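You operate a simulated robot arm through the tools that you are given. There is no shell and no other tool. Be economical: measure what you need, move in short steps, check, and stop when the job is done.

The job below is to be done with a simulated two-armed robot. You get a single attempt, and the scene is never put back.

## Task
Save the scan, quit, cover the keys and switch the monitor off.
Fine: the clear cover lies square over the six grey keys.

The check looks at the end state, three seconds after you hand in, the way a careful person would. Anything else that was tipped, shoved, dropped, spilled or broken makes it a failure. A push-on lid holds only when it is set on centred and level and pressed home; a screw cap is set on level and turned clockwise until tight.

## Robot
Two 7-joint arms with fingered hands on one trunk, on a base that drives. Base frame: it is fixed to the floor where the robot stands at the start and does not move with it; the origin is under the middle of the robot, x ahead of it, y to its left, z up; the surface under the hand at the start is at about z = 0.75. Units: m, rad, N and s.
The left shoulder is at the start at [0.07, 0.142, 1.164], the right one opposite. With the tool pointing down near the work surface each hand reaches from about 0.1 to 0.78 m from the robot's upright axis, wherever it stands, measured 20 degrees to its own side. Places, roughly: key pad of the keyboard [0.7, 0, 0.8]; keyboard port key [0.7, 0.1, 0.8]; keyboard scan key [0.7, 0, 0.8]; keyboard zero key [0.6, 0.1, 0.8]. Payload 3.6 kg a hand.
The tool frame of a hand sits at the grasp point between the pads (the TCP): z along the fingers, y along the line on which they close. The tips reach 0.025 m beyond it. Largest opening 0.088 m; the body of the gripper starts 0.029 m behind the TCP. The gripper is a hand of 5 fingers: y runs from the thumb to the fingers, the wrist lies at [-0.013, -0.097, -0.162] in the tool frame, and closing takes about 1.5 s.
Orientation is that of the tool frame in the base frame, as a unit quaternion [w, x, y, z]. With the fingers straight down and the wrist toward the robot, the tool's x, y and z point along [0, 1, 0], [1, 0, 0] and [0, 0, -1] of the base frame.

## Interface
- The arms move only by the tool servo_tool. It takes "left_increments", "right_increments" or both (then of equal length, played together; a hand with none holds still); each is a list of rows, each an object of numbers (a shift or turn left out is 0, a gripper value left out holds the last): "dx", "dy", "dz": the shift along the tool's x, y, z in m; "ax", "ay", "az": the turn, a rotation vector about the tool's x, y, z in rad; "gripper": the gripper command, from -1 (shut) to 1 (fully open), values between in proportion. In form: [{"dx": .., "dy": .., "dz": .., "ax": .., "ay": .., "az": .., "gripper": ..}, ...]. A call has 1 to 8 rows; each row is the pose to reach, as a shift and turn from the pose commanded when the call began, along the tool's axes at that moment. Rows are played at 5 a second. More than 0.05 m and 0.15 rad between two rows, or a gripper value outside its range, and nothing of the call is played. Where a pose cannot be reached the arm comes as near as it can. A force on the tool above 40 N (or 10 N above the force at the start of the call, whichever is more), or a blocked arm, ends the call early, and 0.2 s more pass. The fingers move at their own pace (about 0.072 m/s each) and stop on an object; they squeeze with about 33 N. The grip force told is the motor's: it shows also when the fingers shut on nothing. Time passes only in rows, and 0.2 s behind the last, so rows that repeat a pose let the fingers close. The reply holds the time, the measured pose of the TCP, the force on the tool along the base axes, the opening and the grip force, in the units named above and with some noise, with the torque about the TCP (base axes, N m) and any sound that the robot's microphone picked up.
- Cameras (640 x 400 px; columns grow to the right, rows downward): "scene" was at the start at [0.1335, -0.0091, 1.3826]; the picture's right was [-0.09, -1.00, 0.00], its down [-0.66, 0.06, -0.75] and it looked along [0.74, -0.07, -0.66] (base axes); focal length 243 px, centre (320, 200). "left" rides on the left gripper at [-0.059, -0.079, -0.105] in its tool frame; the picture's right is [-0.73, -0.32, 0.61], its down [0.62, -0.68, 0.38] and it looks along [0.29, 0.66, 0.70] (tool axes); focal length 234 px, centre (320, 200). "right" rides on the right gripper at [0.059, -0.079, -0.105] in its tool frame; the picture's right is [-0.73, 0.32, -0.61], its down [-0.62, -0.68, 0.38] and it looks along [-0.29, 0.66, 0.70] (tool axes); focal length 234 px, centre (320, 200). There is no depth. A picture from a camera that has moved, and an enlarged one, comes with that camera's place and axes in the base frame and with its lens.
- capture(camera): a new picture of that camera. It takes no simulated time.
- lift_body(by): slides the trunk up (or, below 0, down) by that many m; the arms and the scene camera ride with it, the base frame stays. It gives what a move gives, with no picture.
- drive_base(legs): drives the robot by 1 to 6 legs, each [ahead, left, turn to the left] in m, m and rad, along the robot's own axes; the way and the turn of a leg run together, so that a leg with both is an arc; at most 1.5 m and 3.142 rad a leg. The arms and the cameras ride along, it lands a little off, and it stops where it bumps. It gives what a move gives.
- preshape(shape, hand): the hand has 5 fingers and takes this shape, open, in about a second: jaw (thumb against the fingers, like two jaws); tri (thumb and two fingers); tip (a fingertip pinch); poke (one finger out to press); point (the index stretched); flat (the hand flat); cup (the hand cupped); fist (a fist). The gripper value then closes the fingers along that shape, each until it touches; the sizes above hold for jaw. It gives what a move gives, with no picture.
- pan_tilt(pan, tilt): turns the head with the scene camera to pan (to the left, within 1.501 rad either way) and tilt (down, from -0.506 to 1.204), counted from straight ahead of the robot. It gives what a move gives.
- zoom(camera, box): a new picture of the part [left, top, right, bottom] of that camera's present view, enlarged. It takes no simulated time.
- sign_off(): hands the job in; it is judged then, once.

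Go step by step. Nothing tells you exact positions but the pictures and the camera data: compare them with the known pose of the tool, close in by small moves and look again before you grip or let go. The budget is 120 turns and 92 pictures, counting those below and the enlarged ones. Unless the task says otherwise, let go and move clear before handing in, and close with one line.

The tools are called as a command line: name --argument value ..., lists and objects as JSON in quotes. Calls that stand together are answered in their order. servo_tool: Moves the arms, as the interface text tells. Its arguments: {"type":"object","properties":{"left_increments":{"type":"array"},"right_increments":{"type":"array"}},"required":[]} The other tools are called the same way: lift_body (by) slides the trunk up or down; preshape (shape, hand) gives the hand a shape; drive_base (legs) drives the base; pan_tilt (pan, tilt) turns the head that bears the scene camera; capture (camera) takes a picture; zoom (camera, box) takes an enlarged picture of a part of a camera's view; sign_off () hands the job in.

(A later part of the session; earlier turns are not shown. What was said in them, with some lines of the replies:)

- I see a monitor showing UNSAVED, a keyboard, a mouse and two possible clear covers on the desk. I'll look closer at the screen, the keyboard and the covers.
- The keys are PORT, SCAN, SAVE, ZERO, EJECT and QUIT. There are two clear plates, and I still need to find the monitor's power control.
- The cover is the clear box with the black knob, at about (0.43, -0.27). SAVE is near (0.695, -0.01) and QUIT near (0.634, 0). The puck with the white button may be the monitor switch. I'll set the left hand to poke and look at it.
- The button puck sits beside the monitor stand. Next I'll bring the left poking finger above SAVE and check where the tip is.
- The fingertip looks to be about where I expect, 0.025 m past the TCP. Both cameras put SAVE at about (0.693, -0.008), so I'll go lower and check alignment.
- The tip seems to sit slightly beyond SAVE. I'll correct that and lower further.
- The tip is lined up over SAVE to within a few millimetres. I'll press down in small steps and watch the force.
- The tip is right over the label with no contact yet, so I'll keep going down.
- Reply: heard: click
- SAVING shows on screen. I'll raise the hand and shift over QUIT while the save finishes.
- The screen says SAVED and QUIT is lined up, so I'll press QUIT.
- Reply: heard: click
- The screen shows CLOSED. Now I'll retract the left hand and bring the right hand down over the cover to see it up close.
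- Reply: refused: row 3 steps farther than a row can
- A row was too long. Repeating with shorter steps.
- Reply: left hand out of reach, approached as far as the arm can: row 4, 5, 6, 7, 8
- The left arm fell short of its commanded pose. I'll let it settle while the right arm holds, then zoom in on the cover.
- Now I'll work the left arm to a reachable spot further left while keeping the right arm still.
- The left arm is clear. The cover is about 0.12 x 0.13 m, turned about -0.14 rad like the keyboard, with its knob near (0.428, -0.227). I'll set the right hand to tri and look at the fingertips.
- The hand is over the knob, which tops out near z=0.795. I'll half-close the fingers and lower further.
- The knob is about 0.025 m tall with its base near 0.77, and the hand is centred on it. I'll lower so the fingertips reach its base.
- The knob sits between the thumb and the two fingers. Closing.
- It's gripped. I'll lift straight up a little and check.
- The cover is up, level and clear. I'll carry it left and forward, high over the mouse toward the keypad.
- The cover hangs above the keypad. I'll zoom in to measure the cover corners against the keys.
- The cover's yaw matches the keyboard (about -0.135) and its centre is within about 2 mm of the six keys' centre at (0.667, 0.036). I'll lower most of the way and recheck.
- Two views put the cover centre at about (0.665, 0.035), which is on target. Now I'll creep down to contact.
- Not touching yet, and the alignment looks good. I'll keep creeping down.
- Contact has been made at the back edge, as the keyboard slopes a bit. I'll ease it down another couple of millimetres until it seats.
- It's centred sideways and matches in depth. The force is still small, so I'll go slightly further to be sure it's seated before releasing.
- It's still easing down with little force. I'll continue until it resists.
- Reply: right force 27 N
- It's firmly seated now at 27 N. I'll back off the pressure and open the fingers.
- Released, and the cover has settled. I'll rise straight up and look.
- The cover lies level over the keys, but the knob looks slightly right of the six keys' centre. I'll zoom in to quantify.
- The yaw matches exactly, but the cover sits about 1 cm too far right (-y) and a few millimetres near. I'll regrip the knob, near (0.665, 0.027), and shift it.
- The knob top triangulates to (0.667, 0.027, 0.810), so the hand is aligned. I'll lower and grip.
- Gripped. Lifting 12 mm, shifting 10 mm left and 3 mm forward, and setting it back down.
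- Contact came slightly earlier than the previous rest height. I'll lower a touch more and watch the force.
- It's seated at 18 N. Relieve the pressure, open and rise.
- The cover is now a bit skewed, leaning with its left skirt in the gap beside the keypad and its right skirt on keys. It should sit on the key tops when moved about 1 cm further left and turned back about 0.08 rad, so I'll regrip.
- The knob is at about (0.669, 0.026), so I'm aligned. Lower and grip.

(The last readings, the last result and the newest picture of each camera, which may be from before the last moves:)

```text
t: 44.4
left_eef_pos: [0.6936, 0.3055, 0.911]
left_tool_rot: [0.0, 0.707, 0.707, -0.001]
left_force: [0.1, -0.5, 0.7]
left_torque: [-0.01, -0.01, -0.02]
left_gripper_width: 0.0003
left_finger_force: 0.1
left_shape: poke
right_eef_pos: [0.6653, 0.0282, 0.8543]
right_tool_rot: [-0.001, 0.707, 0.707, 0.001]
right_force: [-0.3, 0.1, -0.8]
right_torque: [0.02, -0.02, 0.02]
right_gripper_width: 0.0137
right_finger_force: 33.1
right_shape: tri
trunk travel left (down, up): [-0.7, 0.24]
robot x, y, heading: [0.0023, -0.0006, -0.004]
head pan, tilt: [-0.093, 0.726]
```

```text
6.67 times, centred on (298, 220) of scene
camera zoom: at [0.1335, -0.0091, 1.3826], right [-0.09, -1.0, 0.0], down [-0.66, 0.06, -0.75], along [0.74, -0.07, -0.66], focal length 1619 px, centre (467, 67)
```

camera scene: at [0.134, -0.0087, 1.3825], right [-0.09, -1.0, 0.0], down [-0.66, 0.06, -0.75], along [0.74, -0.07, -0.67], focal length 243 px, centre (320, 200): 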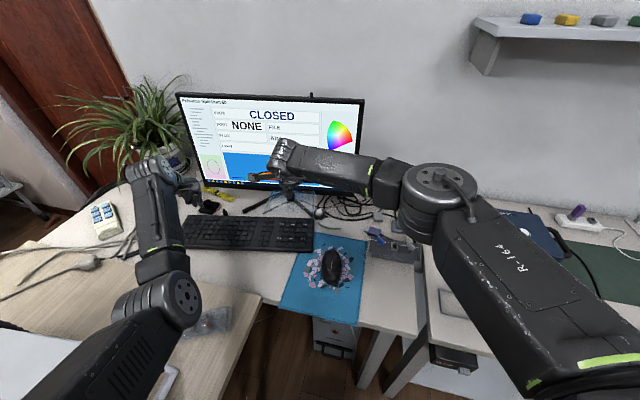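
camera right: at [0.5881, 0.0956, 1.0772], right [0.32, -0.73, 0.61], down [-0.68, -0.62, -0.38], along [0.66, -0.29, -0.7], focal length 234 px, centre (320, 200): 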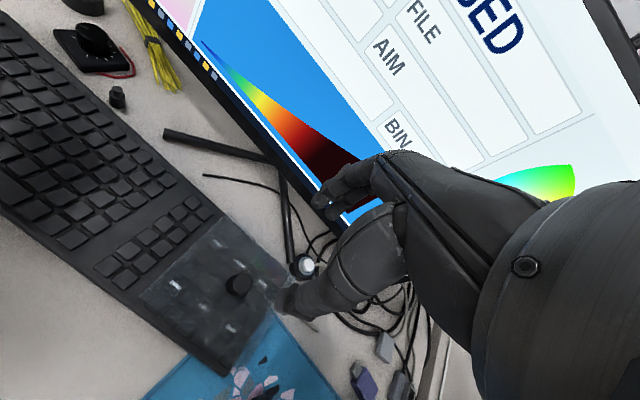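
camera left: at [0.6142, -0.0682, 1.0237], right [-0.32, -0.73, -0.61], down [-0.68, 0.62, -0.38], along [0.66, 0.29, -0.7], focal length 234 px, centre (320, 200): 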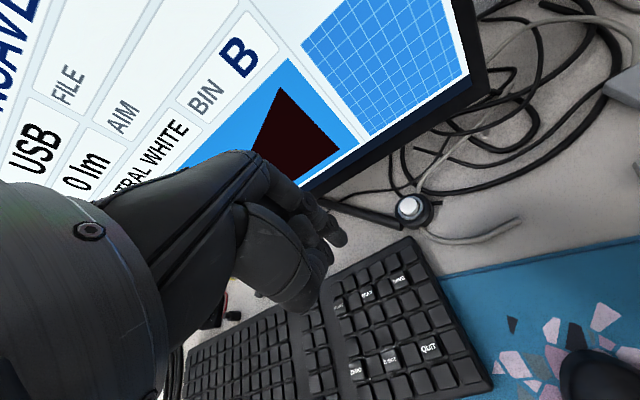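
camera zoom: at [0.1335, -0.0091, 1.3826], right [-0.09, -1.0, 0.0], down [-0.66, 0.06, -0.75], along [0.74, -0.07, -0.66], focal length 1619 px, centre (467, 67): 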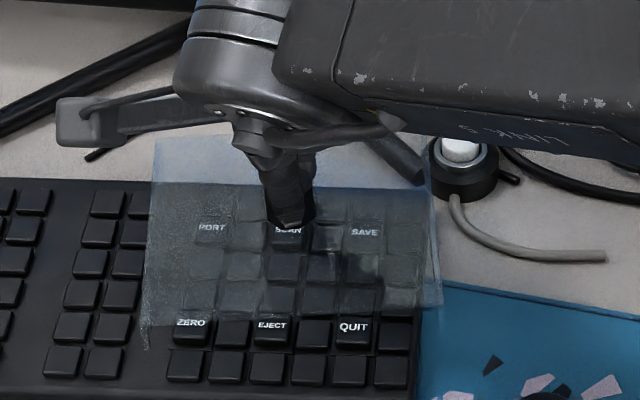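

In the hand the cover is rolled about 0.09 rad with its right side high, and yawed about 0.08. I'll rotate the hand to level and square it and shift 11 mm left.

servo_tool --right_increments '[{"dx": 0.004, "ay": 0.03, "az": 0.025}, {"dx": 0.008, "ay": 0.06, "az": 0.05}, {"dx": 0.0115, "ay": 0.09, "az": 0.08}, {"dx": 0.0115, "ay": 0.09, "az": 0.08}]'

capture --camera "right"

zoom --camera "scene" --box '[250, 190, 346, 250]'

```text
t: 45.4
left_eef_pos: [0.6948, 0.3043, 0.9108]
left_tool_rot: [-0.001, 0.707, 0.707, -0.001]
left_force: [0.5, -0.2, -0.5]
left_torque: [0.02, 0.01, 0.02]
left_gripper_width: 0.0
left_finger_force: 0.1
left_shape: poke
right_eef_pos: [0.6663, 0.0388, 0.8537]
right_tool_rot: [-0.033, 0.734, 0.677, 0.032]
right_force: [-0.1, -0.2, -1.3]
right_torque: [0.01, 0.04, -0.03]
right_gripper_width: 0.0138
right_finger_force: 32.5
right_shape: tri
trunk travel left (down, up): [-0.7, 0.24]
robot x, y, heading: [-0.0016, -0.0017, 0.002]
head pan, tilt: [-0.093, 0.726]
```

```text
22 pictures are left
camera right: at [0.5911, 0.0944, 0.9623], right [0.26, -0.8, 0.54], down [-0.73, -0.53, -0.44], along [0.63, -0.28, -0.72], focal length 234 px, centre (320, 200)
```

right: 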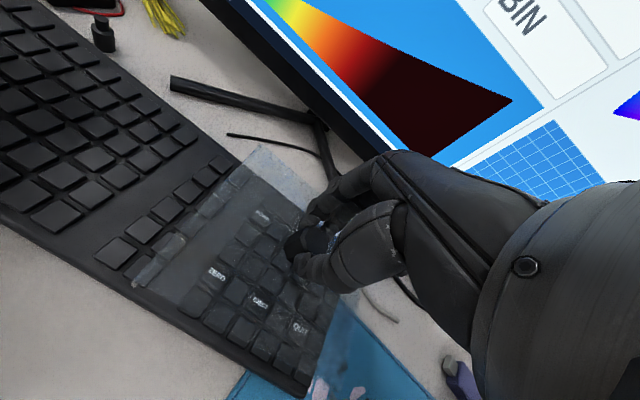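

```text
6.67 times, centred on (298, 220) of scene
camera zoom: at [0.1336, -0.0091, 1.3826], right [-0.09, -1.0, 0.0], down [-0.66, 0.06, -0.75], along [0.74, -0.07, -0.66], focal length 1619 px, centre (467, 67)
```

zoom: 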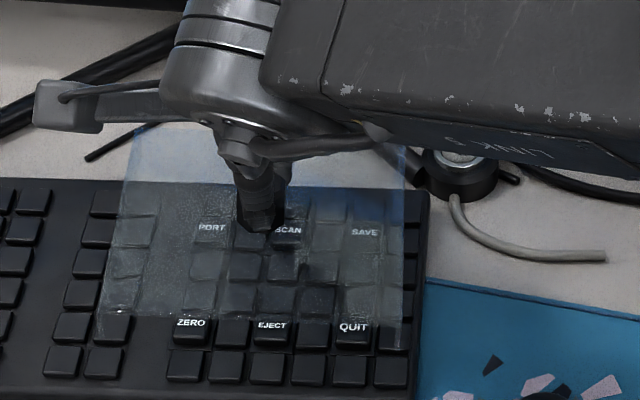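

It's level and square now, but about 8 mm too far left. I'll shift back about 6 mm while lowering close to contact.

servo_tool --right_increments '[{"dx": -0.003}, {"dx": -0.006}, {"dx": -0.007, "dz": 0.008}, {"dx": -0.0076, "dz": 0.015}, {"dx": -0.0078, "dz": 0.018}]'

zoom --camera "scene" --box '[250, 190, 346, 250]'

zoom --camera "right" --box '[110, 140, 366, 300]'

```text
t: 46.6
left_eef_pos: [0.6943, 0.3051, 0.9117]
left_tool_rot: [-0.001, 0.706, 0.708, -0.001]
left_force: [-0.1, 0.7, 0.2]
left_torque: [0.0, -0.02, 0.0]
left_gripper_width: 0.0
left_finger_force: 0.1
left_shape: poke
right_eef_pos: [0.6648, 0.033, 0.8367]
right_tool_rot: [-0.033, 0.735, 0.677, 0.032]
right_force: [0.3, -1.2, -0.9]
right_torque: [-0.02, -0.02, 0.01]
right_gripper_width: 0.0136
right_finger_force: 33.3
right_shape: tri
trunk travel left (down, up): [-0.7, 0.24]
robot x, y, heading: [0.0051, 0.0012, 0.001]
head pan, tilt: [-0.093, 0.726]
```

```text
6.67 times, centred on (298, 220) of scene
camera zoom: at [0.1337, -0.009, 1.3826], right [-0.09, -1.0, 0.0], down [-0.66, 0.06, -0.75], along [0.74, -0.07, -0.66], focal length 1619 px, centre (467, 67)
```

zoom: 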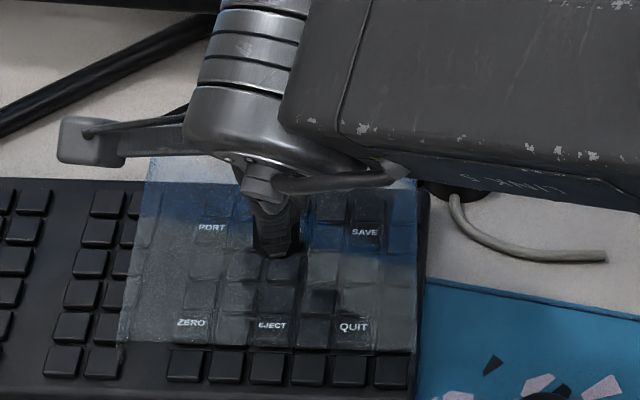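

```text
2.50 times, centred on (238, 220) of right
camera zoom: at [0.5901, 0.0887, 0.9447], right [0.26, -0.8, 0.54], down [-0.73, -0.53, -0.44], along [0.63, -0.28, -0.72], focal length 585 px, centre (525, 150)
```

zoom: 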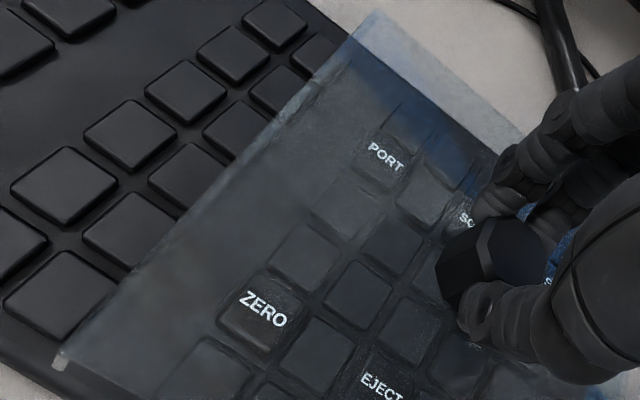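

Sideways it's centred now. Comparing edge slopes, the cover needs about 0.055 rad more clockwise yaw and about 0.055 less roll, so I'll apply that.

servo_tool --right_increments '[{"dx": 0.001, "ay": -0.03, "az": 0.03}, {"dx": 0.0015, "ay": -0.055, "az": 0.055}, {"dx": 0.0015, "ay": -0.055, "az": 0.055}]'

zoom --camera "scene" --box '[250, 190, 346, 250]'

zoom --camera "right" --box '[110, 150, 366, 310]'

```text
t: 47.4
left_eef_pos: [0.6939, 0.3037, 0.9108]
left_tool_rot: [-0.001, 0.707, 0.707, 0.0]
left_force: [-0.3, -0.2, -0.6]
left_torque: [0.02, 0.01, 0.0]
left_gripper_width: 0.0
left_finger_force: 0.0
left_shape: poke
right_eef_pos: [0.6645, 0.0339, 0.8358]
right_tool_rot: [-0.014, 0.753, 0.658, 0.01]
right_force: [-0.5, 0.9, -0.8]
right_torque: [-0.04, -0.01, 0.01]
right_gripper_width: 0.0138
right_finger_force: 32.6
right_shape: tri
trunk travel left (down, up): [-0.7, 0.24]
robot x, y, heading: [-0.0, -0.0007, -0.0]
head pan, tilt: [-0.093, 0.726]
```

```text
6.67 times, centred on (298, 220) of scene
camera zoom: at [0.1337, -0.0093, 1.3826], right [-0.09, -1.0, 0.0], down [-0.66, 0.06, -0.75], along [0.74, -0.07, -0.66], focal length 1619 px, centre (467, 67)
```

zoom: 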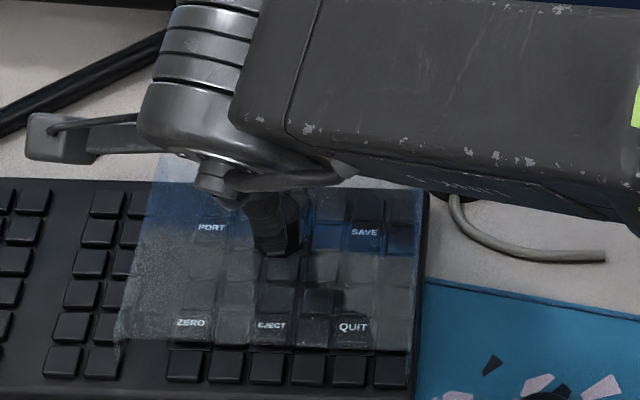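

```text
2.50 times, centred on (238, 230) of right
camera zoom: at [0.5953, 0.0997, 0.9421], right [0.22, -0.78, 0.58], down [-0.76, -0.51, -0.4], along [0.61, -0.35, -0.71], focal length 585 px, centre (525, 125)
```

zoom: 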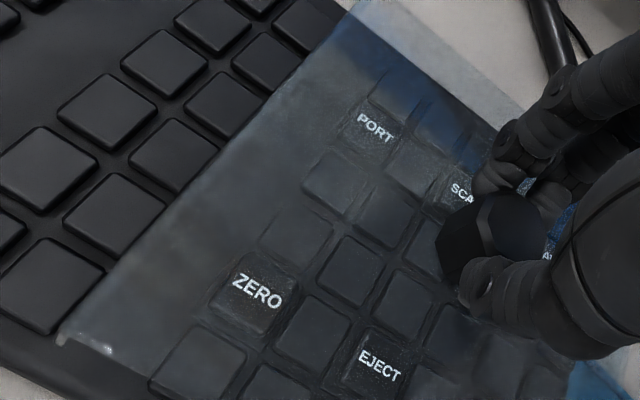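

It's square and centred now. Lowering onto the keys.

servo_tool --right_increments '[{"dz": 0.002}, {"dz": 0.004}, {"dz": 0.006}]'

servo_tool --right_increments '[{"dz": 0.001}, {"dz": 0.002}]'

zoom --camera "scene" --box '[250, 190, 346, 250]'

```text
t: 48.2
left_eef_pos: [0.6946, 0.3055, 0.9109]
left_tool_rot: [-0.001, 0.707, 0.707, -0.001]
left_force: [-0.4, 0.5, 0.0]
left_torque: [0.03, 0.03, 0.02]
left_gripper_width: 0.0
left_finger_force: 0.0
left_shape: poke
right_eef_pos: [0.6665, 0.0329, 0.8301]
right_tool_rot: [-0.014, 0.753, 0.658, 0.011]
right_force: [0.4, 0.7, -0.3]
right_torque: [0.01, 0.0, -0.01]
right_gripper_width: 0.0138
right_finger_force: 33.1
right_shape: tri
trunk travel left (down, up): [-0.7, 0.24]
robot x, y, heading: [0.0044, 0.0011, -0.003]
head pan, tilt: [-0.093, 0.726]
```

```text
t: 48.8
left_eef_pos: [0.6944, 0.3055, 0.9114]
left_tool_rot: [-0.001, 0.706, 0.708, -0.001]
left_force: [0.4, -0.5, -0.5]
left_torque: [-0.01, -0.01, -0.01]
left_gripper_width: 0.0
left_finger_force: 0.0
left_shape: poke
right_eef_pos: [0.6655, 0.0337, 0.8292]
right_tool_rot: [-0.014, 0.753, 0.658, 0.011]
right_force: [0.7, -0.7, -0.1]
right_torque: [-0.02, 0.0, -0.05]
right_gripper_width: 0.0136
right_finger_force: 32.5
right_shape: tri
trunk travel left (down, up): [-0.7, 0.24]
robot x, y, heading: [-0.0025, 0.001, -0.001]
head pan, tilt: [-0.093, 0.726]
```

```text
6.67 times, centred on (298, 220) of scene
camera zoom: at [0.1335, -0.009, 1.3826], right [-0.09, -1.0, 0.0], down [-0.66, 0.06, -0.75], along [0.74, -0.07, -0.66], focal length 1619 px, centre (467, 67)
```

zoom: 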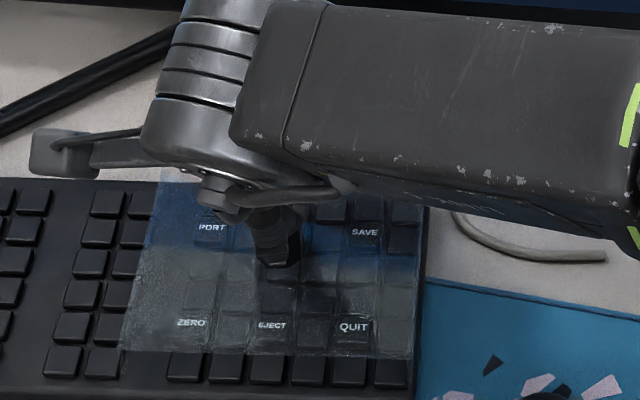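

No contact yet, so I'll keep lowering carefully.

servo_tool --right_increments '[{"dz": 0.001}, {"dz": 0.002}, {"dz": 0.003}]'

servo_tool --right_increments '[{"dz": 0.001}, {"dz": 0.002}]'

```text
t: 49.6
left_eef_pos: [0.694, 0.3056, 0.9115]
left_tool_rot: [-0.001, 0.707, 0.707, -0.001]
left_force: [0.2, -0.7, 0.6]
left_torque: [0.02, 0.01, -0.01]
left_gripper_width: 0.0003
left_finger_force: 0.1
left_shape: poke
right_eef_pos: [0.6648, 0.0335, 0.8233]
right_tool_rot: [-0.015, 0.753, 0.658, 0.011]
right_force: [-1.1, 0.2, 2.0]
right_torque: [-0.05, -0.15, 0.03]
right_gripper_width: 0.0138
right_finger_force: 33.0
right_shape: tri
trunk travel left (down, up): [-0.7, 0.24]
robot x, y, heading: [0.0005, 0.0033, 0.004]
head pan, tilt: [-0.093, 0.726]
```

```text
t: 50.2
left_eef_pos: [0.694, 0.3051, 0.9116]
left_tool_rot: [0.0, 0.707, 0.707, 0.001]
left_force: [0.4, 0.1, -0.5]
left_torque: [-0.03, 0.01, -0.03]
left_gripper_width: 0.0
left_finger_force: 0.0
left_shape: poke
right_eef_pos: [0.6632, 0.0346, 0.8236]
right_tool_rot: [-0.014, 0.753, 0.657, 0.011]
right_force: [0.2, 0.8, 5.7]
right_torque: [0.0, -0.2, 0.01]
right_gripper_width: 0.0138
right_finger_force: 32.9
right_shape: tri
trunk travel left (down, up): [-0.7, 0.24]
robot x, y, heading: [0.0017, 0.0008, -0.003]
head pan, tilt: [-0.093, 0.726]
```

Contact is building (5.7 N). One more small press, then release gently without pulling away.

servo_tool --right_increments '[{"dz": 0.001}, {"dz": 0.002}]'

zoom --camera "scene" --box '[250, 190, 346, 250]'

```text
t: 50.8
left_eef_pos: [0.6944, 0.3053, 0.9103]
left_tool_rot: [0.0, 0.707, 0.707, 0.001]
left_force: [0.5, 0.5, -0.2]
left_torque: [0.02, -0.02, 0.01]
left_gripper_width: 0.0
left_finger_force: 0.0
left_shape: poke
right_eef_pos: [0.6644, 0.0329, 0.8213]
right_tool_rot: [-0.014, 0.753, 0.658, 0.012]
right_force: [2.5, 2.0, 12.7]
right_torque: [0.03, -0.22, -0.01]
right_gripper_width: 0.0139
right_finger_force: 32.9
right_shape: tri
trunk travel left (down, up): [-0.7, 0.24]
robot x, y, heading: [0.0011, -0.0003, 0.004]
head pan, tilt: [-0.093, 0.726]
```

```text
6.67 times, centred on (298, 220) of scene
camera zoom: at [0.1316, -0.0088, 1.3829], right [-0.09, -1.0, 0.0], down [-0.66, 0.06, -0.75], along [0.74, -0.07, -0.66], focal length 1619 px, centre (467, 67)
```

zoom: 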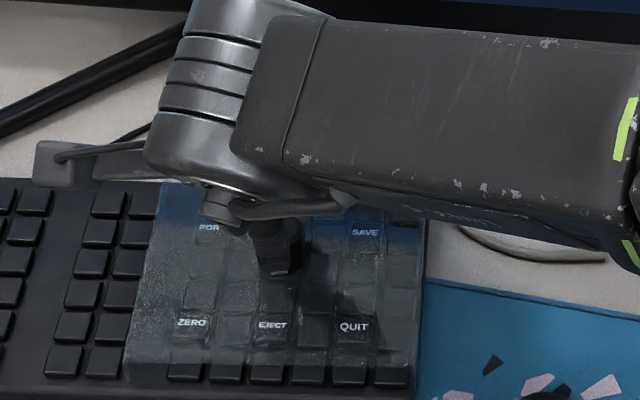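

It looks level and square. Easing off the load and opening slowly.

servo_tool --right_increments '[{"dz": -0.002}, {"dz": -0.002}, {"dz": -0.002, "gripper": -0.7}, {"dz": -0.002, "gripper": -0.4}, {"dz": -0.002, "gripper": -0.1}, {"dz": -0.002, "gripper": 0.2}, {"dz": -0.002, "gripper": 0.4}, {"dz": -0.002, "gripper": 0.4}]'

servo_tool --right_increments '[{"dz": -0.01}, {"dz": -0.03}, {"dz": -0.06}, {"dz": -0.09}, {"dz": -0.12}, {"dz": -0.15}]'

zoom --camera "scene" --box '[262, 208, 326, 248]'

```text
t: 52.6
left_eef_pos: [0.693, 0.3045, 0.9119]
left_tool_rot: [-0.001, 0.707, 0.708, -0.001]
left_force: [0.4, 0.0, -0.5]
left_torque: [0.04, 0.02, 0.0]
left_gripper_width: 0.0001
left_finger_force: 0.1
left_shape: poke
right_eef_pos: [0.6652, 0.0327, 0.824]
right_tool_rot: [-0.014, 0.753, 0.657, 0.011]
right_force: [-0.2, -0.6, 0.1]
right_torque: [-0.01, 0.02, -0.03]
right_gripper_width: 0.061
right_finger_force: 0.2
right_shape: tri
trunk travel left (down, up): [-0.7, 0.24]
robot x, y, heading: [-0.0004, -0.0017, -0.002]
head pan, tilt: [-0.093, 0.726]
```

```text
t: 54.0
left_eef_pos: [0.694, 0.305, 0.9108]
left_tool_rot: [0.0, 0.707, 0.708, -0.001]
left_force: [0.2, 0.2, 0.5]
left_torque: [0.01, -0.01, 0.0]
left_gripper_width: 0.0001
left_finger_force: 0.1
left_shape: poke
right_eef_pos: [0.6634, 0.0287, 0.9732]
right_tool_rot: [-0.014, 0.753, 0.658, 0.011]
right_force: [-0.3, 0.0, -0.4]
right_torque: [-0.01, 0.02, 0.03]
right_gripper_width: 0.0613
right_finger_force: 0.1
right_shape: tri
trunk travel left (down, up): [-0.7, 0.24]
robot x, y, heading: [0.0033, 0.0037, -0.005]
head pan, tilt: [-0.093, 0.726]
```

```text
10.00 times, centred on (294, 228) of scene
camera zoom: at [0.133, -0.0091, 1.3826], right [-0.09, -1.0, 0.0], down [-0.66, 0.06, -0.75], along [0.74, -0.07, -0.66], focal length 2428 px, centre (580, -80)
```

zoom: 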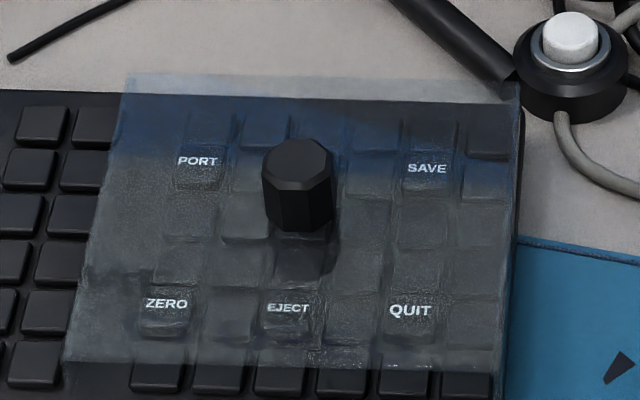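

The cover is now level, square and centred on the six keys. Next I'll find the monitor's power control by raising the right hand to view the monitor's top and back, where a small nub shows.

servo_tool --right_increments '[{"dz": -0.03}, {"dx": -0.01, "dy": -0.01, "dz": -0.06}, {"dx": -0.02, "dy": -0.02, "dz": -0.1}, {"dx": -0.03, "dy": -0.03, "dz": -0.14}, {"dx": -0.05, "dy": -0.04, "dz": -0.18}, {"dx": -0.07, "dy": -0.05, "dz": -0.22}, {"dx": -0.09, "dy": -0.05, "dz": -0.26}]'

capture --camera "right"

capture --camera "scene"

```text
t: 55.6
left_eef_pos: [0.6936, 0.3059, 0.9114]
left_tool_rot: [0.0, 0.707, 0.708, 0.0]
left_force: [-0.1, 0.9, -0.5]
left_torque: [0.0, -0.03, 0.0]
left_gripper_width: 0.0002
left_finger_force: 0.1
left_shape: poke
right_eef_pos: [0.6024, -0.066, 1.2302]
right_tool_rot: [-0.015, 0.753, 0.658, 0.012]
right_force: [-0.3, 0.9, 0.2]
right_torque: [0.02, 0.01, 0.01]
right_gripper_width: 0.0611
right_finger_force: 0.0
right_shape: tri
trunk travel left (down, up): [-0.7, 0.24]
robot x, y, heading: [-0.002, 0.0011, 0.007]
head pan, tilt: [-0.093, 0.726]
```

```text
13 pictures are left
camera right: at [0.5325, -0.0003, 1.3373], right [0.22, -0.78, 0.58], down [-0.76, -0.51, -0.4], along [0.61, -0.35, -0.71], focal length 234 px, centre (320, 200)
```

right: 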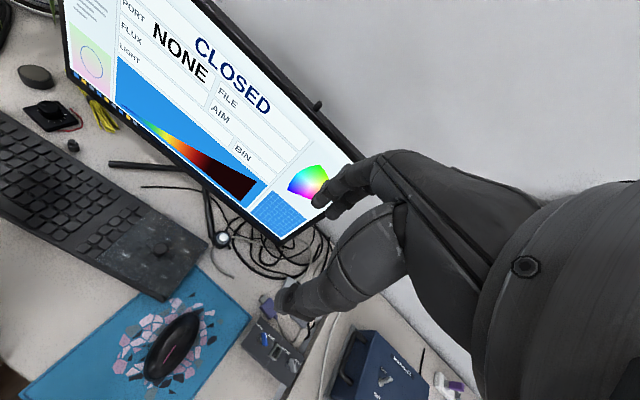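

```text
12 pictures are left
camera scene: at [0.1324, -0.0091, 1.3827], right [-0.09, -1.0, 0.0], down [-0.66, 0.06, -0.75], along [0.74, -0.07, -0.66], focal length 243 px, centre (320, 200)
```

scene: 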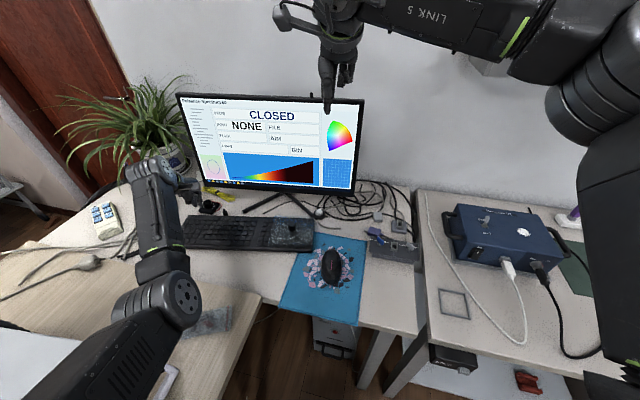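

I'll zoom on the nub atop the monitor and on the puck.

zoom --camera "right" --box '[286, 85, 350, 125]'

zoom --camera "right" --box '[180, 215, 276, 275]'

```text
10.00 times, centred on (318, 105) of right
camera zoom: at [0.5325, -0.0003, 1.3373], right [0.22, -0.78, 0.58], down [-0.76, -0.51, -0.4], along [0.61, -0.35, -0.71], focal length 2342 px, centre (340, 1150)
```

zoom: 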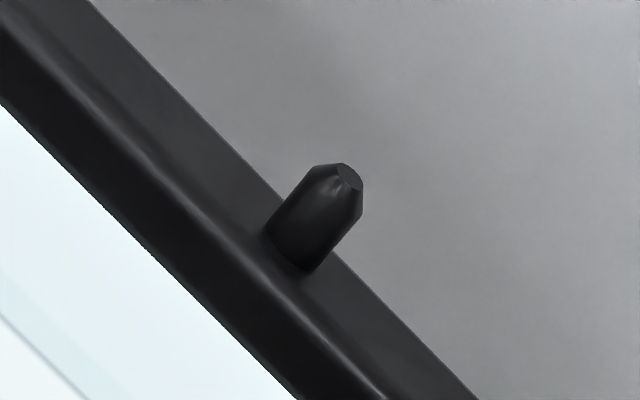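

```text
6.67 times, centred on (228, 245) of right
camera zoom: at [0.5325, -0.0003, 1.3373], right [0.22, -0.78, 0.58], down [-0.76, -0.51, -0.4], along [0.61, -0.35, -0.71], focal length 1561 px, centre (933, -100)
```

zoom: 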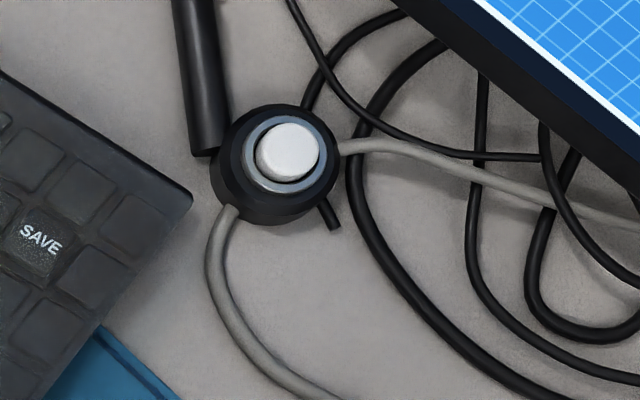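

By triangulation the nub is a fixed-looking pin beyond normal reach at (0.844, -0.05, 1.155). The puck button, next to the monitor foot, is at (0.752, -0.062, 0.776). I'll press the puck with the right hand in poke shape, pitched forward to stay clear of the screen.

preshape --shape "poke" --hand "right"

servo_tool --right_increments '[{"az": -0.07, "ay": -0.02}, {"az": -0.135, "ay": -0.035}]'

servo_tool --right_increments '[{"ax": -0.12}, {"ax": -0.24}, {"ax": -0.36}, {"ax": -0.48}, {"ax": -0.6}, {"ax": -0.6}]'

```text
t: 56.5
left_eef_pos: [0.6941, 0.3046, 0.9111]
left_tool_rot: [0.0, 0.707, 0.708, -0.001]
left_force: [0.8, -0.1, -0.4]
left_torque: [0.03, 0.01, -0.01]
left_gripper_width: 0.0
left_finger_force: 0.1
left_shape: poke
right_eef_pos: [0.6048, -0.0658, 1.2308]
right_tool_rot: [-0.014, 0.753, 0.658, 0.011]
right_force: [0.0, 0.2, 0.5]
right_torque: [0.02, 0.0, -0.01]
right_gripper_width: 0.0
right_finger_force: 0.1
right_shape: poke
trunk travel left (down, up): [-0.7, 0.24]
robot x, y, heading: [0.0002, -0.0005, -0.001]
head pan, tilt: [-0.093, 0.726]
```

```text
t: 57.1
left_eef_pos: [0.6951, 0.3052, 0.9117]
left_tool_rot: [0.0, 0.707, 0.707, -0.001]
left_force: [-0.1, 0.1, -0.5]
left_torque: [0.0, 0.01, -0.02]
left_gripper_width: 0.0
left_finger_force: 0.0
left_shape: poke
right_eef_pos: [0.6044, -0.0642, 1.2302]
right_tool_rot: [-0.003, 0.707, 0.707, -0.001]
right_force: [-0.7, 0.1, 0.0]
right_torque: [0.02, 0.03, -0.01]
right_gripper_width: 0.0
right_finger_force: 0.1
right_shape: poke
trunk travel left (down, up): [-0.7, 0.24]
robot x, y, heading: [0.0001, 0.0003, -0.002]
head pan, tilt: [-0.093, 0.726]
```

```text
t: 58.5
left_eef_pos: [0.6936, 0.305, 0.9107]
left_tool_rot: [-0.001, 0.707, 0.707, 0.0]
left_force: [-0.2, 0.0, 0.6]
left_torque: [-0.04, 0.01, 0.02]
left_gripper_width: 0.0001
left_finger_force: 0.0
left_shape: poke
right_eef_pos: [0.6055, -0.0637, 1.2292]
right_tool_rot: [0.207, 0.675, 0.677, 0.209]
right_force: [-0.8, -0.3, 0.5]
right_torque: [0.06, 0.01, 0.03]
right_gripper_width: 0.0001
right_finger_force: 0.0
right_shape: poke
trunk travel left (down, up): [-0.7, 0.24]
robot x, y, heading: [0.0019, 0.0053, 0.0]
head pan, tilt: [-0.093, 0.726]
```

The orientation is right, with the finger pointing forward and down. Moving down toward the puck in stages.

servo_tool --right_increments '[{"dy": -0.012, "dz": 0.04}, {"dy": -0.024, "dz": 0.08}, {"dy": -0.037, "dz": 0.12}, {"dy": -0.049, "dz": 0.16}, {"dy": -0.061, "dz": 0.2}, {"dy": -0.071, "dz": 0.23}, {"dy": -0.08, "dz": 0.26, "dx": -0.003}]'

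servo_tool --right_increments '[{"dy": -0.005, "dz": 0.03}, {"dy": -0.011, "dz": 0.06}, {"dy": -0.016, "dz": 0.09}, {"dy": -0.02, "dz": 0.114}]'

capture --camera "right"

zoom --camera "scene" --box '[256, 170, 384, 250]'

```text
t: 60.1
left_eef_pos: [0.6942, 0.3063, 0.9107]
left_tool_rot: [0.0, 0.707, 0.707, -0.002]
left_force: [-0.6, 0.4, -0.2]
left_torque: [0.01, 0.04, 0.01]
left_gripper_width: 0.0
left_finger_force: 0.1
left_shape: poke
right_eef_pos: [0.6852, -0.0647, 0.9665]
right_tool_rot: [0.207, 0.676, 0.676, 0.208]
right_force: [-0.3, 0.7, -0.5]
right_torque: [0.02, 0.02, -0.01]
right_gripper_width: 0.0
right_finger_force: 0.0
right_shape: poke
trunk travel left (down, up): [-0.7, 0.24]
robot x, y, heading: [0.0028, 0.0021, 0.004]
head pan, tilt: [-0.093, 0.726]
```

```text
t: 61.1
left_eef_pos: [0.6941, 0.3052, 0.9097]
left_tool_rot: [-0.001, 0.707, 0.707, 0.0]
left_force: [0.2, 0.4, -0.6]
left_torque: [-0.03, 0.03, 0.03]
left_gripper_width: 0.0001
left_finger_force: 0.1
left_shape: poke
right_eef_pos: [0.7201, -0.0648, 0.8875]
right_tool_rot: [0.205, 0.679, 0.675, 0.204]
right_force: [0.4, 0.7, -0.4]
right_torque: [0.03, -0.03, 0.01]
right_gripper_width: 0.0
right_finger_force: 0.1
right_shape: poke
right hand out of reach, approached as far as the arm can: row 4
trunk travel left (down, up): [-0.7, 0.24]
robot x, y, heading: [0.0032, -0.0002, -0.0]
head pan, tilt: [-0.093, 0.726]
```

```text
9 pictures are left
camera right: at [0.596, -0.0043, 0.9297], right [-0.07, -0.72, 0.69], down [-0.36, -0.62, -0.7], along [0.93, -0.3, -0.21], focal length 234 px, centre (320, 200)
```

right: 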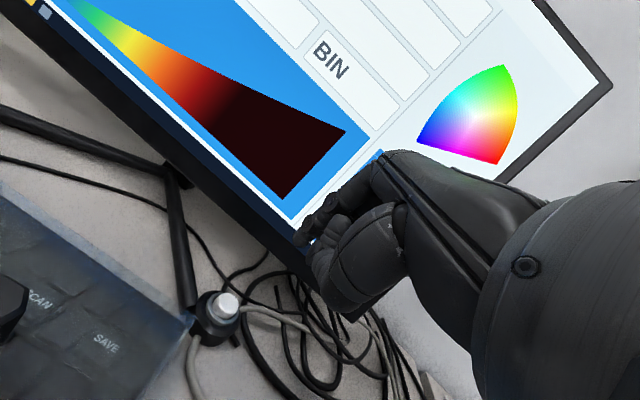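

```text
5.00 times, centred on (320, 210) of scene
camera zoom: at [0.1332, -0.0089, 1.3826], right [-0.09, -1.0, 0.0], down [-0.66, 0.06, -0.75], along [0.74, -0.07, -0.66], focal length 1214 px, centre (320, 150)
```

zoom: 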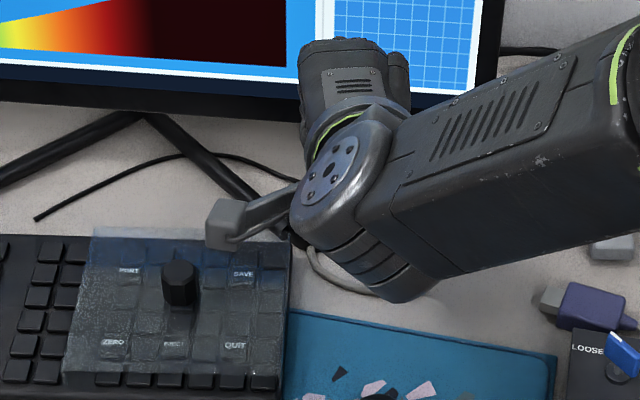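

Reach runs out at this pitch, so I'll ease the pitch a little and lower the trunk slightly for the descent.

servo_tool --right_increments '[{"ax": 0.08}, {"ax": 0.16}]'

lift_body --by -0.03

```text
t: 61.7
left_eef_pos: [0.6948, 0.3053, 0.91]
left_tool_rot: [0.0, 0.707, 0.707, 0.0]
left_force: [-0.1, 0.8, 0.1]
left_torque: [-0.02, 0.01, 0.01]
left_gripper_width: 0.0
left_finger_force: 0.1
left_shape: poke
right_eef_pos: [0.7219, -0.0654, 0.8883]
right_tool_rot: [0.153, 0.691, 0.69, 0.152]
right_force: [0.9, -0.6, -0.2]
right_torque: [0.0, -0.03, 0.0]
right_gripper_width: 0.0
right_finger_force: 0.1
right_shape: poke
trunk travel left (down, up): [-0.7, 0.24]
robot x, y, heading: [0.0011, 0.0021, 0.004]
head pan, tilt: [-0.093, 0.726]
```

```text
t: 62.5
left_eef_pos: [0.6947, 0.3041, 0.8819]
left_tool_rot: [0.0, 0.707, 0.707, -0.001]
left_force: [-0.9, 1.1, 0.5]
left_torque: [0.0, -0.01, 0.03]
left_gripper_width: 0.0
left_finger_force: 0.1
left_shape: poke
right_eef_pos: [0.7205, -0.0642, 0.8583]
right_tool_rot: [0.152, 0.69, 0.691, 0.154]
right_force: [-0.5, 0.3, -0.4]
right_torque: [0.01, 0.01, 0.03]
right_gripper_width: 0.0
right_finger_force: 0.1
right_shape: poke
trunk travel left (down, up): [-0.67, 0.27]
robot x, y, heading: [-0.0003, -0.0016, 0.002]
head pan, tilt: [-0.093, 0.726]
```

The approach is now almost along the finger axis. I'll advance most of the way and look.

servo_tool --right_increments '[{"dx": -0.001, "dz": 0.01}, {"dx": -0.002, "dz": 0.02}, {"dx": -0.003, "dz": 0.03}, {"dx": -0.003, "dz": 0.036}]'

capture --camera "right"

```text
t: 63.5
left_eef_pos: [0.6935, 0.3048, 0.8804]
left_tool_rot: [0.0, 0.708, 0.707, 0.0]
left_force: [0.9, -0.2, 0.6]
left_torque: [-0.01, 0.02, -0.01]
left_gripper_width: 0.0002
left_finger_force: 0.0
left_shape: poke
right_eef_pos: [0.7358, -0.0695, 0.8266]
right_tool_rot: [0.152, 0.691, 0.69, 0.153]
right_force: [-0.4, -0.5, -0.1]
right_torque: [-0.01, 0.04, 0.0]
right_gripper_width: 0.0002
right_finger_force: 0.0
right_shape: poke
trunk travel left (down, up): [-0.67, 0.27]
robot x, y, heading: [0.0016, 0.0007, -0.0]
head pan, tilt: [-0.093, 0.726]
```

```text
7 pictures are left
camera right: at [0.6197, -0.0094, 0.8872], right [0.04, -0.73, 0.69], down [-0.46, -0.62, -0.64], along [0.89, -0.29, -0.35], focal length 234 px, centre (320, 200)
```

right: 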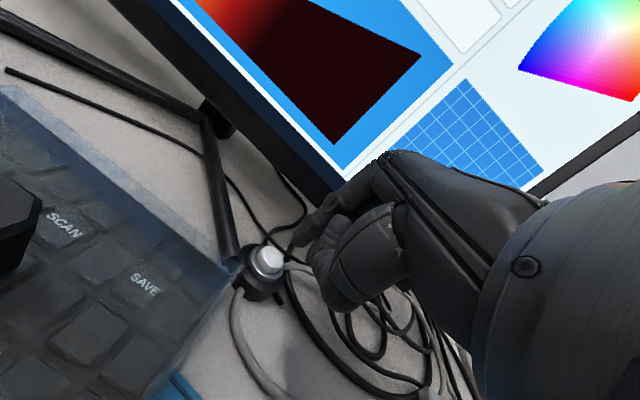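

The tip is about 25 mm above the button and nearly aligned. I'll descend straight with a 3 mm correction.

servo_tool --right_increments '[{"dx": 0.002, "dy": -0.0025, "dz": 0.01}, {"dx": 0.003, "dy": -0.005, "dz": 0.0155}, {"dx": 0.003, "dy": -0.0067, "dz": 0.019}]'

zoom --camera "right" --box '[220, 200, 348, 280]'

```text
t: 64.2
left_eef_pos: [0.6945, 0.3053, 0.8809]
left_tool_rot: [-0.001, 0.707, 0.707, -0.001]
left_force: [0.4, 0.6, 0.3]
left_torque: [0.04, 0.03, 0.02]
left_gripper_width: 0.0001
left_finger_force: 0.0
left_shape: poke
right_eef_pos: [0.7386, -0.0645, 0.8047]
right_tool_rot: [0.151, 0.69, 0.691, 0.153]
right_force: [-0.8, 1.3, 0.7]
right_torque: [0.03, -0.03, 0.01]
right_gripper_width: 0.0
right_finger_force: 0.0
right_shape: poke
trunk travel left (down, up): [-0.67, 0.27]
robot x, y, heading: [0.0028, -0.0017, -0.004]
head pan, tilt: [-0.093, 0.726]
```

```text
5.00 times, centred on (284, 240) of right
camera zoom: at [0.6225, -0.0051, 0.8652], right [0.04, -0.73, 0.69], down [-0.46, -0.62, -0.64], along [0.89, -0.29, -0.35], focal length 1171 px, centre (500, 0)
```

zoom: 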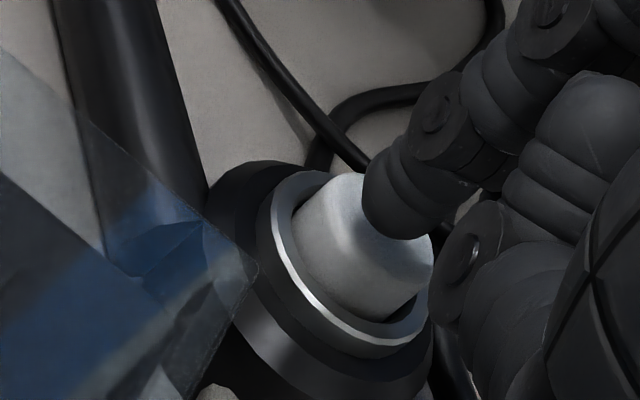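

The fingertip is right on top of the button. Pressing down.

servo_tool --right_increments '[{"dy": -0.0013, "dz": 0.0027}, {"dy": -0.0025, "dz": 0.0055}, {"dy": -0.0034, "dz": 0.0073}]'

```text
t: 65.0
left_eef_pos: [0.6937, 0.3056, 0.881]
left_tool_rot: [-0.001, 0.707, 0.707, 0.0]
left_force: [-0.6, 0.2, 0.6]
left_torque: [-0.03, 0.0, -0.01]
left_gripper_width: 0.0
left_finger_force: 0.0
left_shape: poke
right_eef_pos: [0.7377, -0.0652, 0.797]
right_tool_rot: [0.152, 0.691, 0.69, 0.154]
right_force: [-0.4, 1.0, 1.2]
right_torque: [0.0, -0.01, -0.01]
right_gripper_width: 0.0
right_finger_force: 0.1
right_shape: poke
trunk travel left (down, up): [-0.67, 0.27]
robot x, y, heading: [-0.001, 0.0026, -0.006]
head pan, tilt: [-0.093, 0.726]
heard: click
```

A click was heard. I'll check the screen now.

capture --camera "scene"

```text
5 pictures are left
camera scene: at [0.133, -0.0089, 1.3527], right [-0.09, -1.0, 0.0], down [-0.66, 0.06, -0.75], along [0.74, -0.07, -0.66], focal length 243 px, centre (320, 200)
```

scene: 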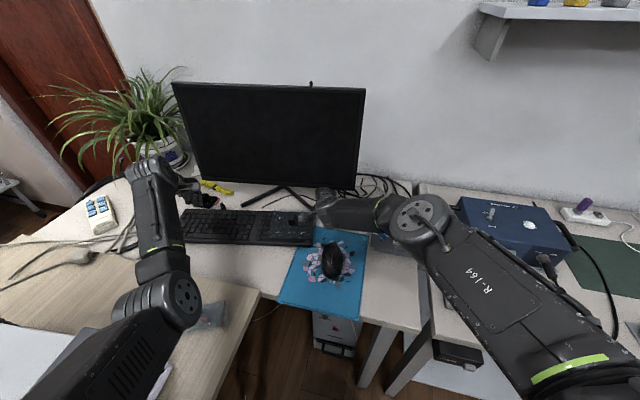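

The monitor is off. Retracting the right hand straight up, then back.

servo_tool --right_increments '[{"dy": 0.004, "dz": -0.009}, {"dy": 0.013, "dz": -0.027}, {"dy": 0.025, "dz": -0.054}, {"dy": 0.036, "dz": -0.082}, {"dy": 0.046, "dz": -0.11, "dx": -0.01}, {"dy": 0.046, "dz": -0.14, "dx": -0.025}, {"dy": 0.046, "dz": -0.17, "dx": -0.04}, {"dy": 0.04, "dz": -0.2, "dx": -0.06}]'

zoom --camera "scene" --box '[230, 165, 358, 245]'

capture --camera "scene"

```text
t: 66.8
left_eef_pos: [0.6942, 0.305, 0.8815]
left_tool_rot: [0.0, 0.707, 0.708, 0.0]
left_force: [-0.5, 0.1, -0.2]
left_torque: [-0.02, -0.04, 0.03]
left_gripper_width: 0.0
left_finger_force: 0.1
left_shape: poke
right_eef_pos: [0.691, -0.1279, 0.994]
right_tool_rot: [0.153, 0.69, 0.69, 0.154]
right_force: [0.9, 0.6, 0.2]
right_torque: [0.01, 0.02, 0.0]
right_gripper_width: 0.0001
right_finger_force: 0.1
right_shape: poke
trunk travel left (down, up): [-0.67, 0.27]
robot x, y, heading: [0.0029, 0.0021, -0.007]
head pan, tilt: [-0.093, 0.726]
```

```text
5.00 times, centred on (294, 205) of scene
camera zoom: at [0.1324, -0.0104, 1.3527], right [-0.09, -1.0, 0.0], down [-0.66, 0.06, -0.75], along [0.74, -0.07, -0.66], focal length 1214 px, centre (450, 175)
```

zoom: 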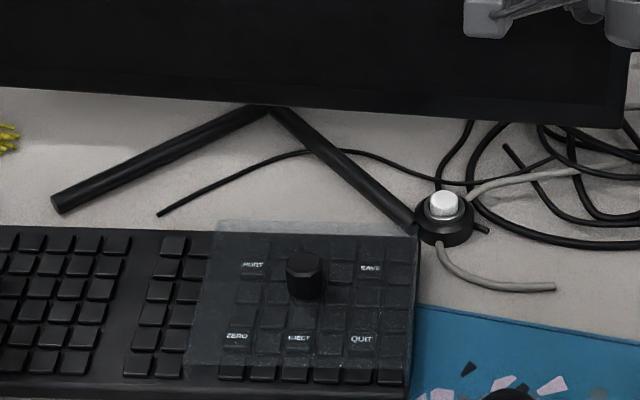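

```text
3 pictures are left
camera scene: at [0.1324, -0.0104, 1.3527], right [-0.09, -1.0, 0.0], down [-0.66, 0.06, -0.75], along [0.74, -0.07, -0.66], focal length 243 px, centre (320, 200)
```

scene: 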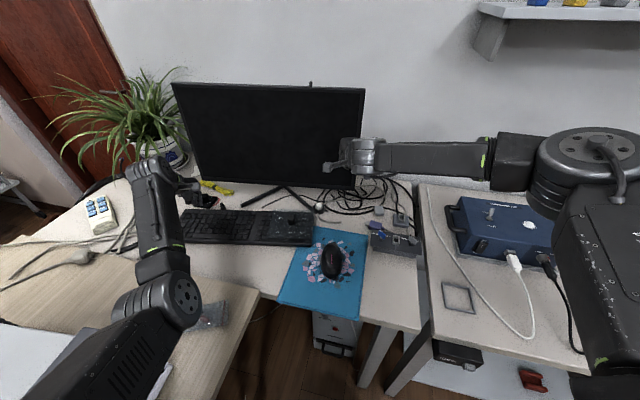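

The scan is saved, the program is closed, the cover lies square over the six keys, the monitor is off and both hands are clear. Handing in.

sign_off

```text
The job is handed in.
```

The scan is saved, the program is closed, the clear cover lies square over the six grey keys, the monitor is off, and I've handed the job in.
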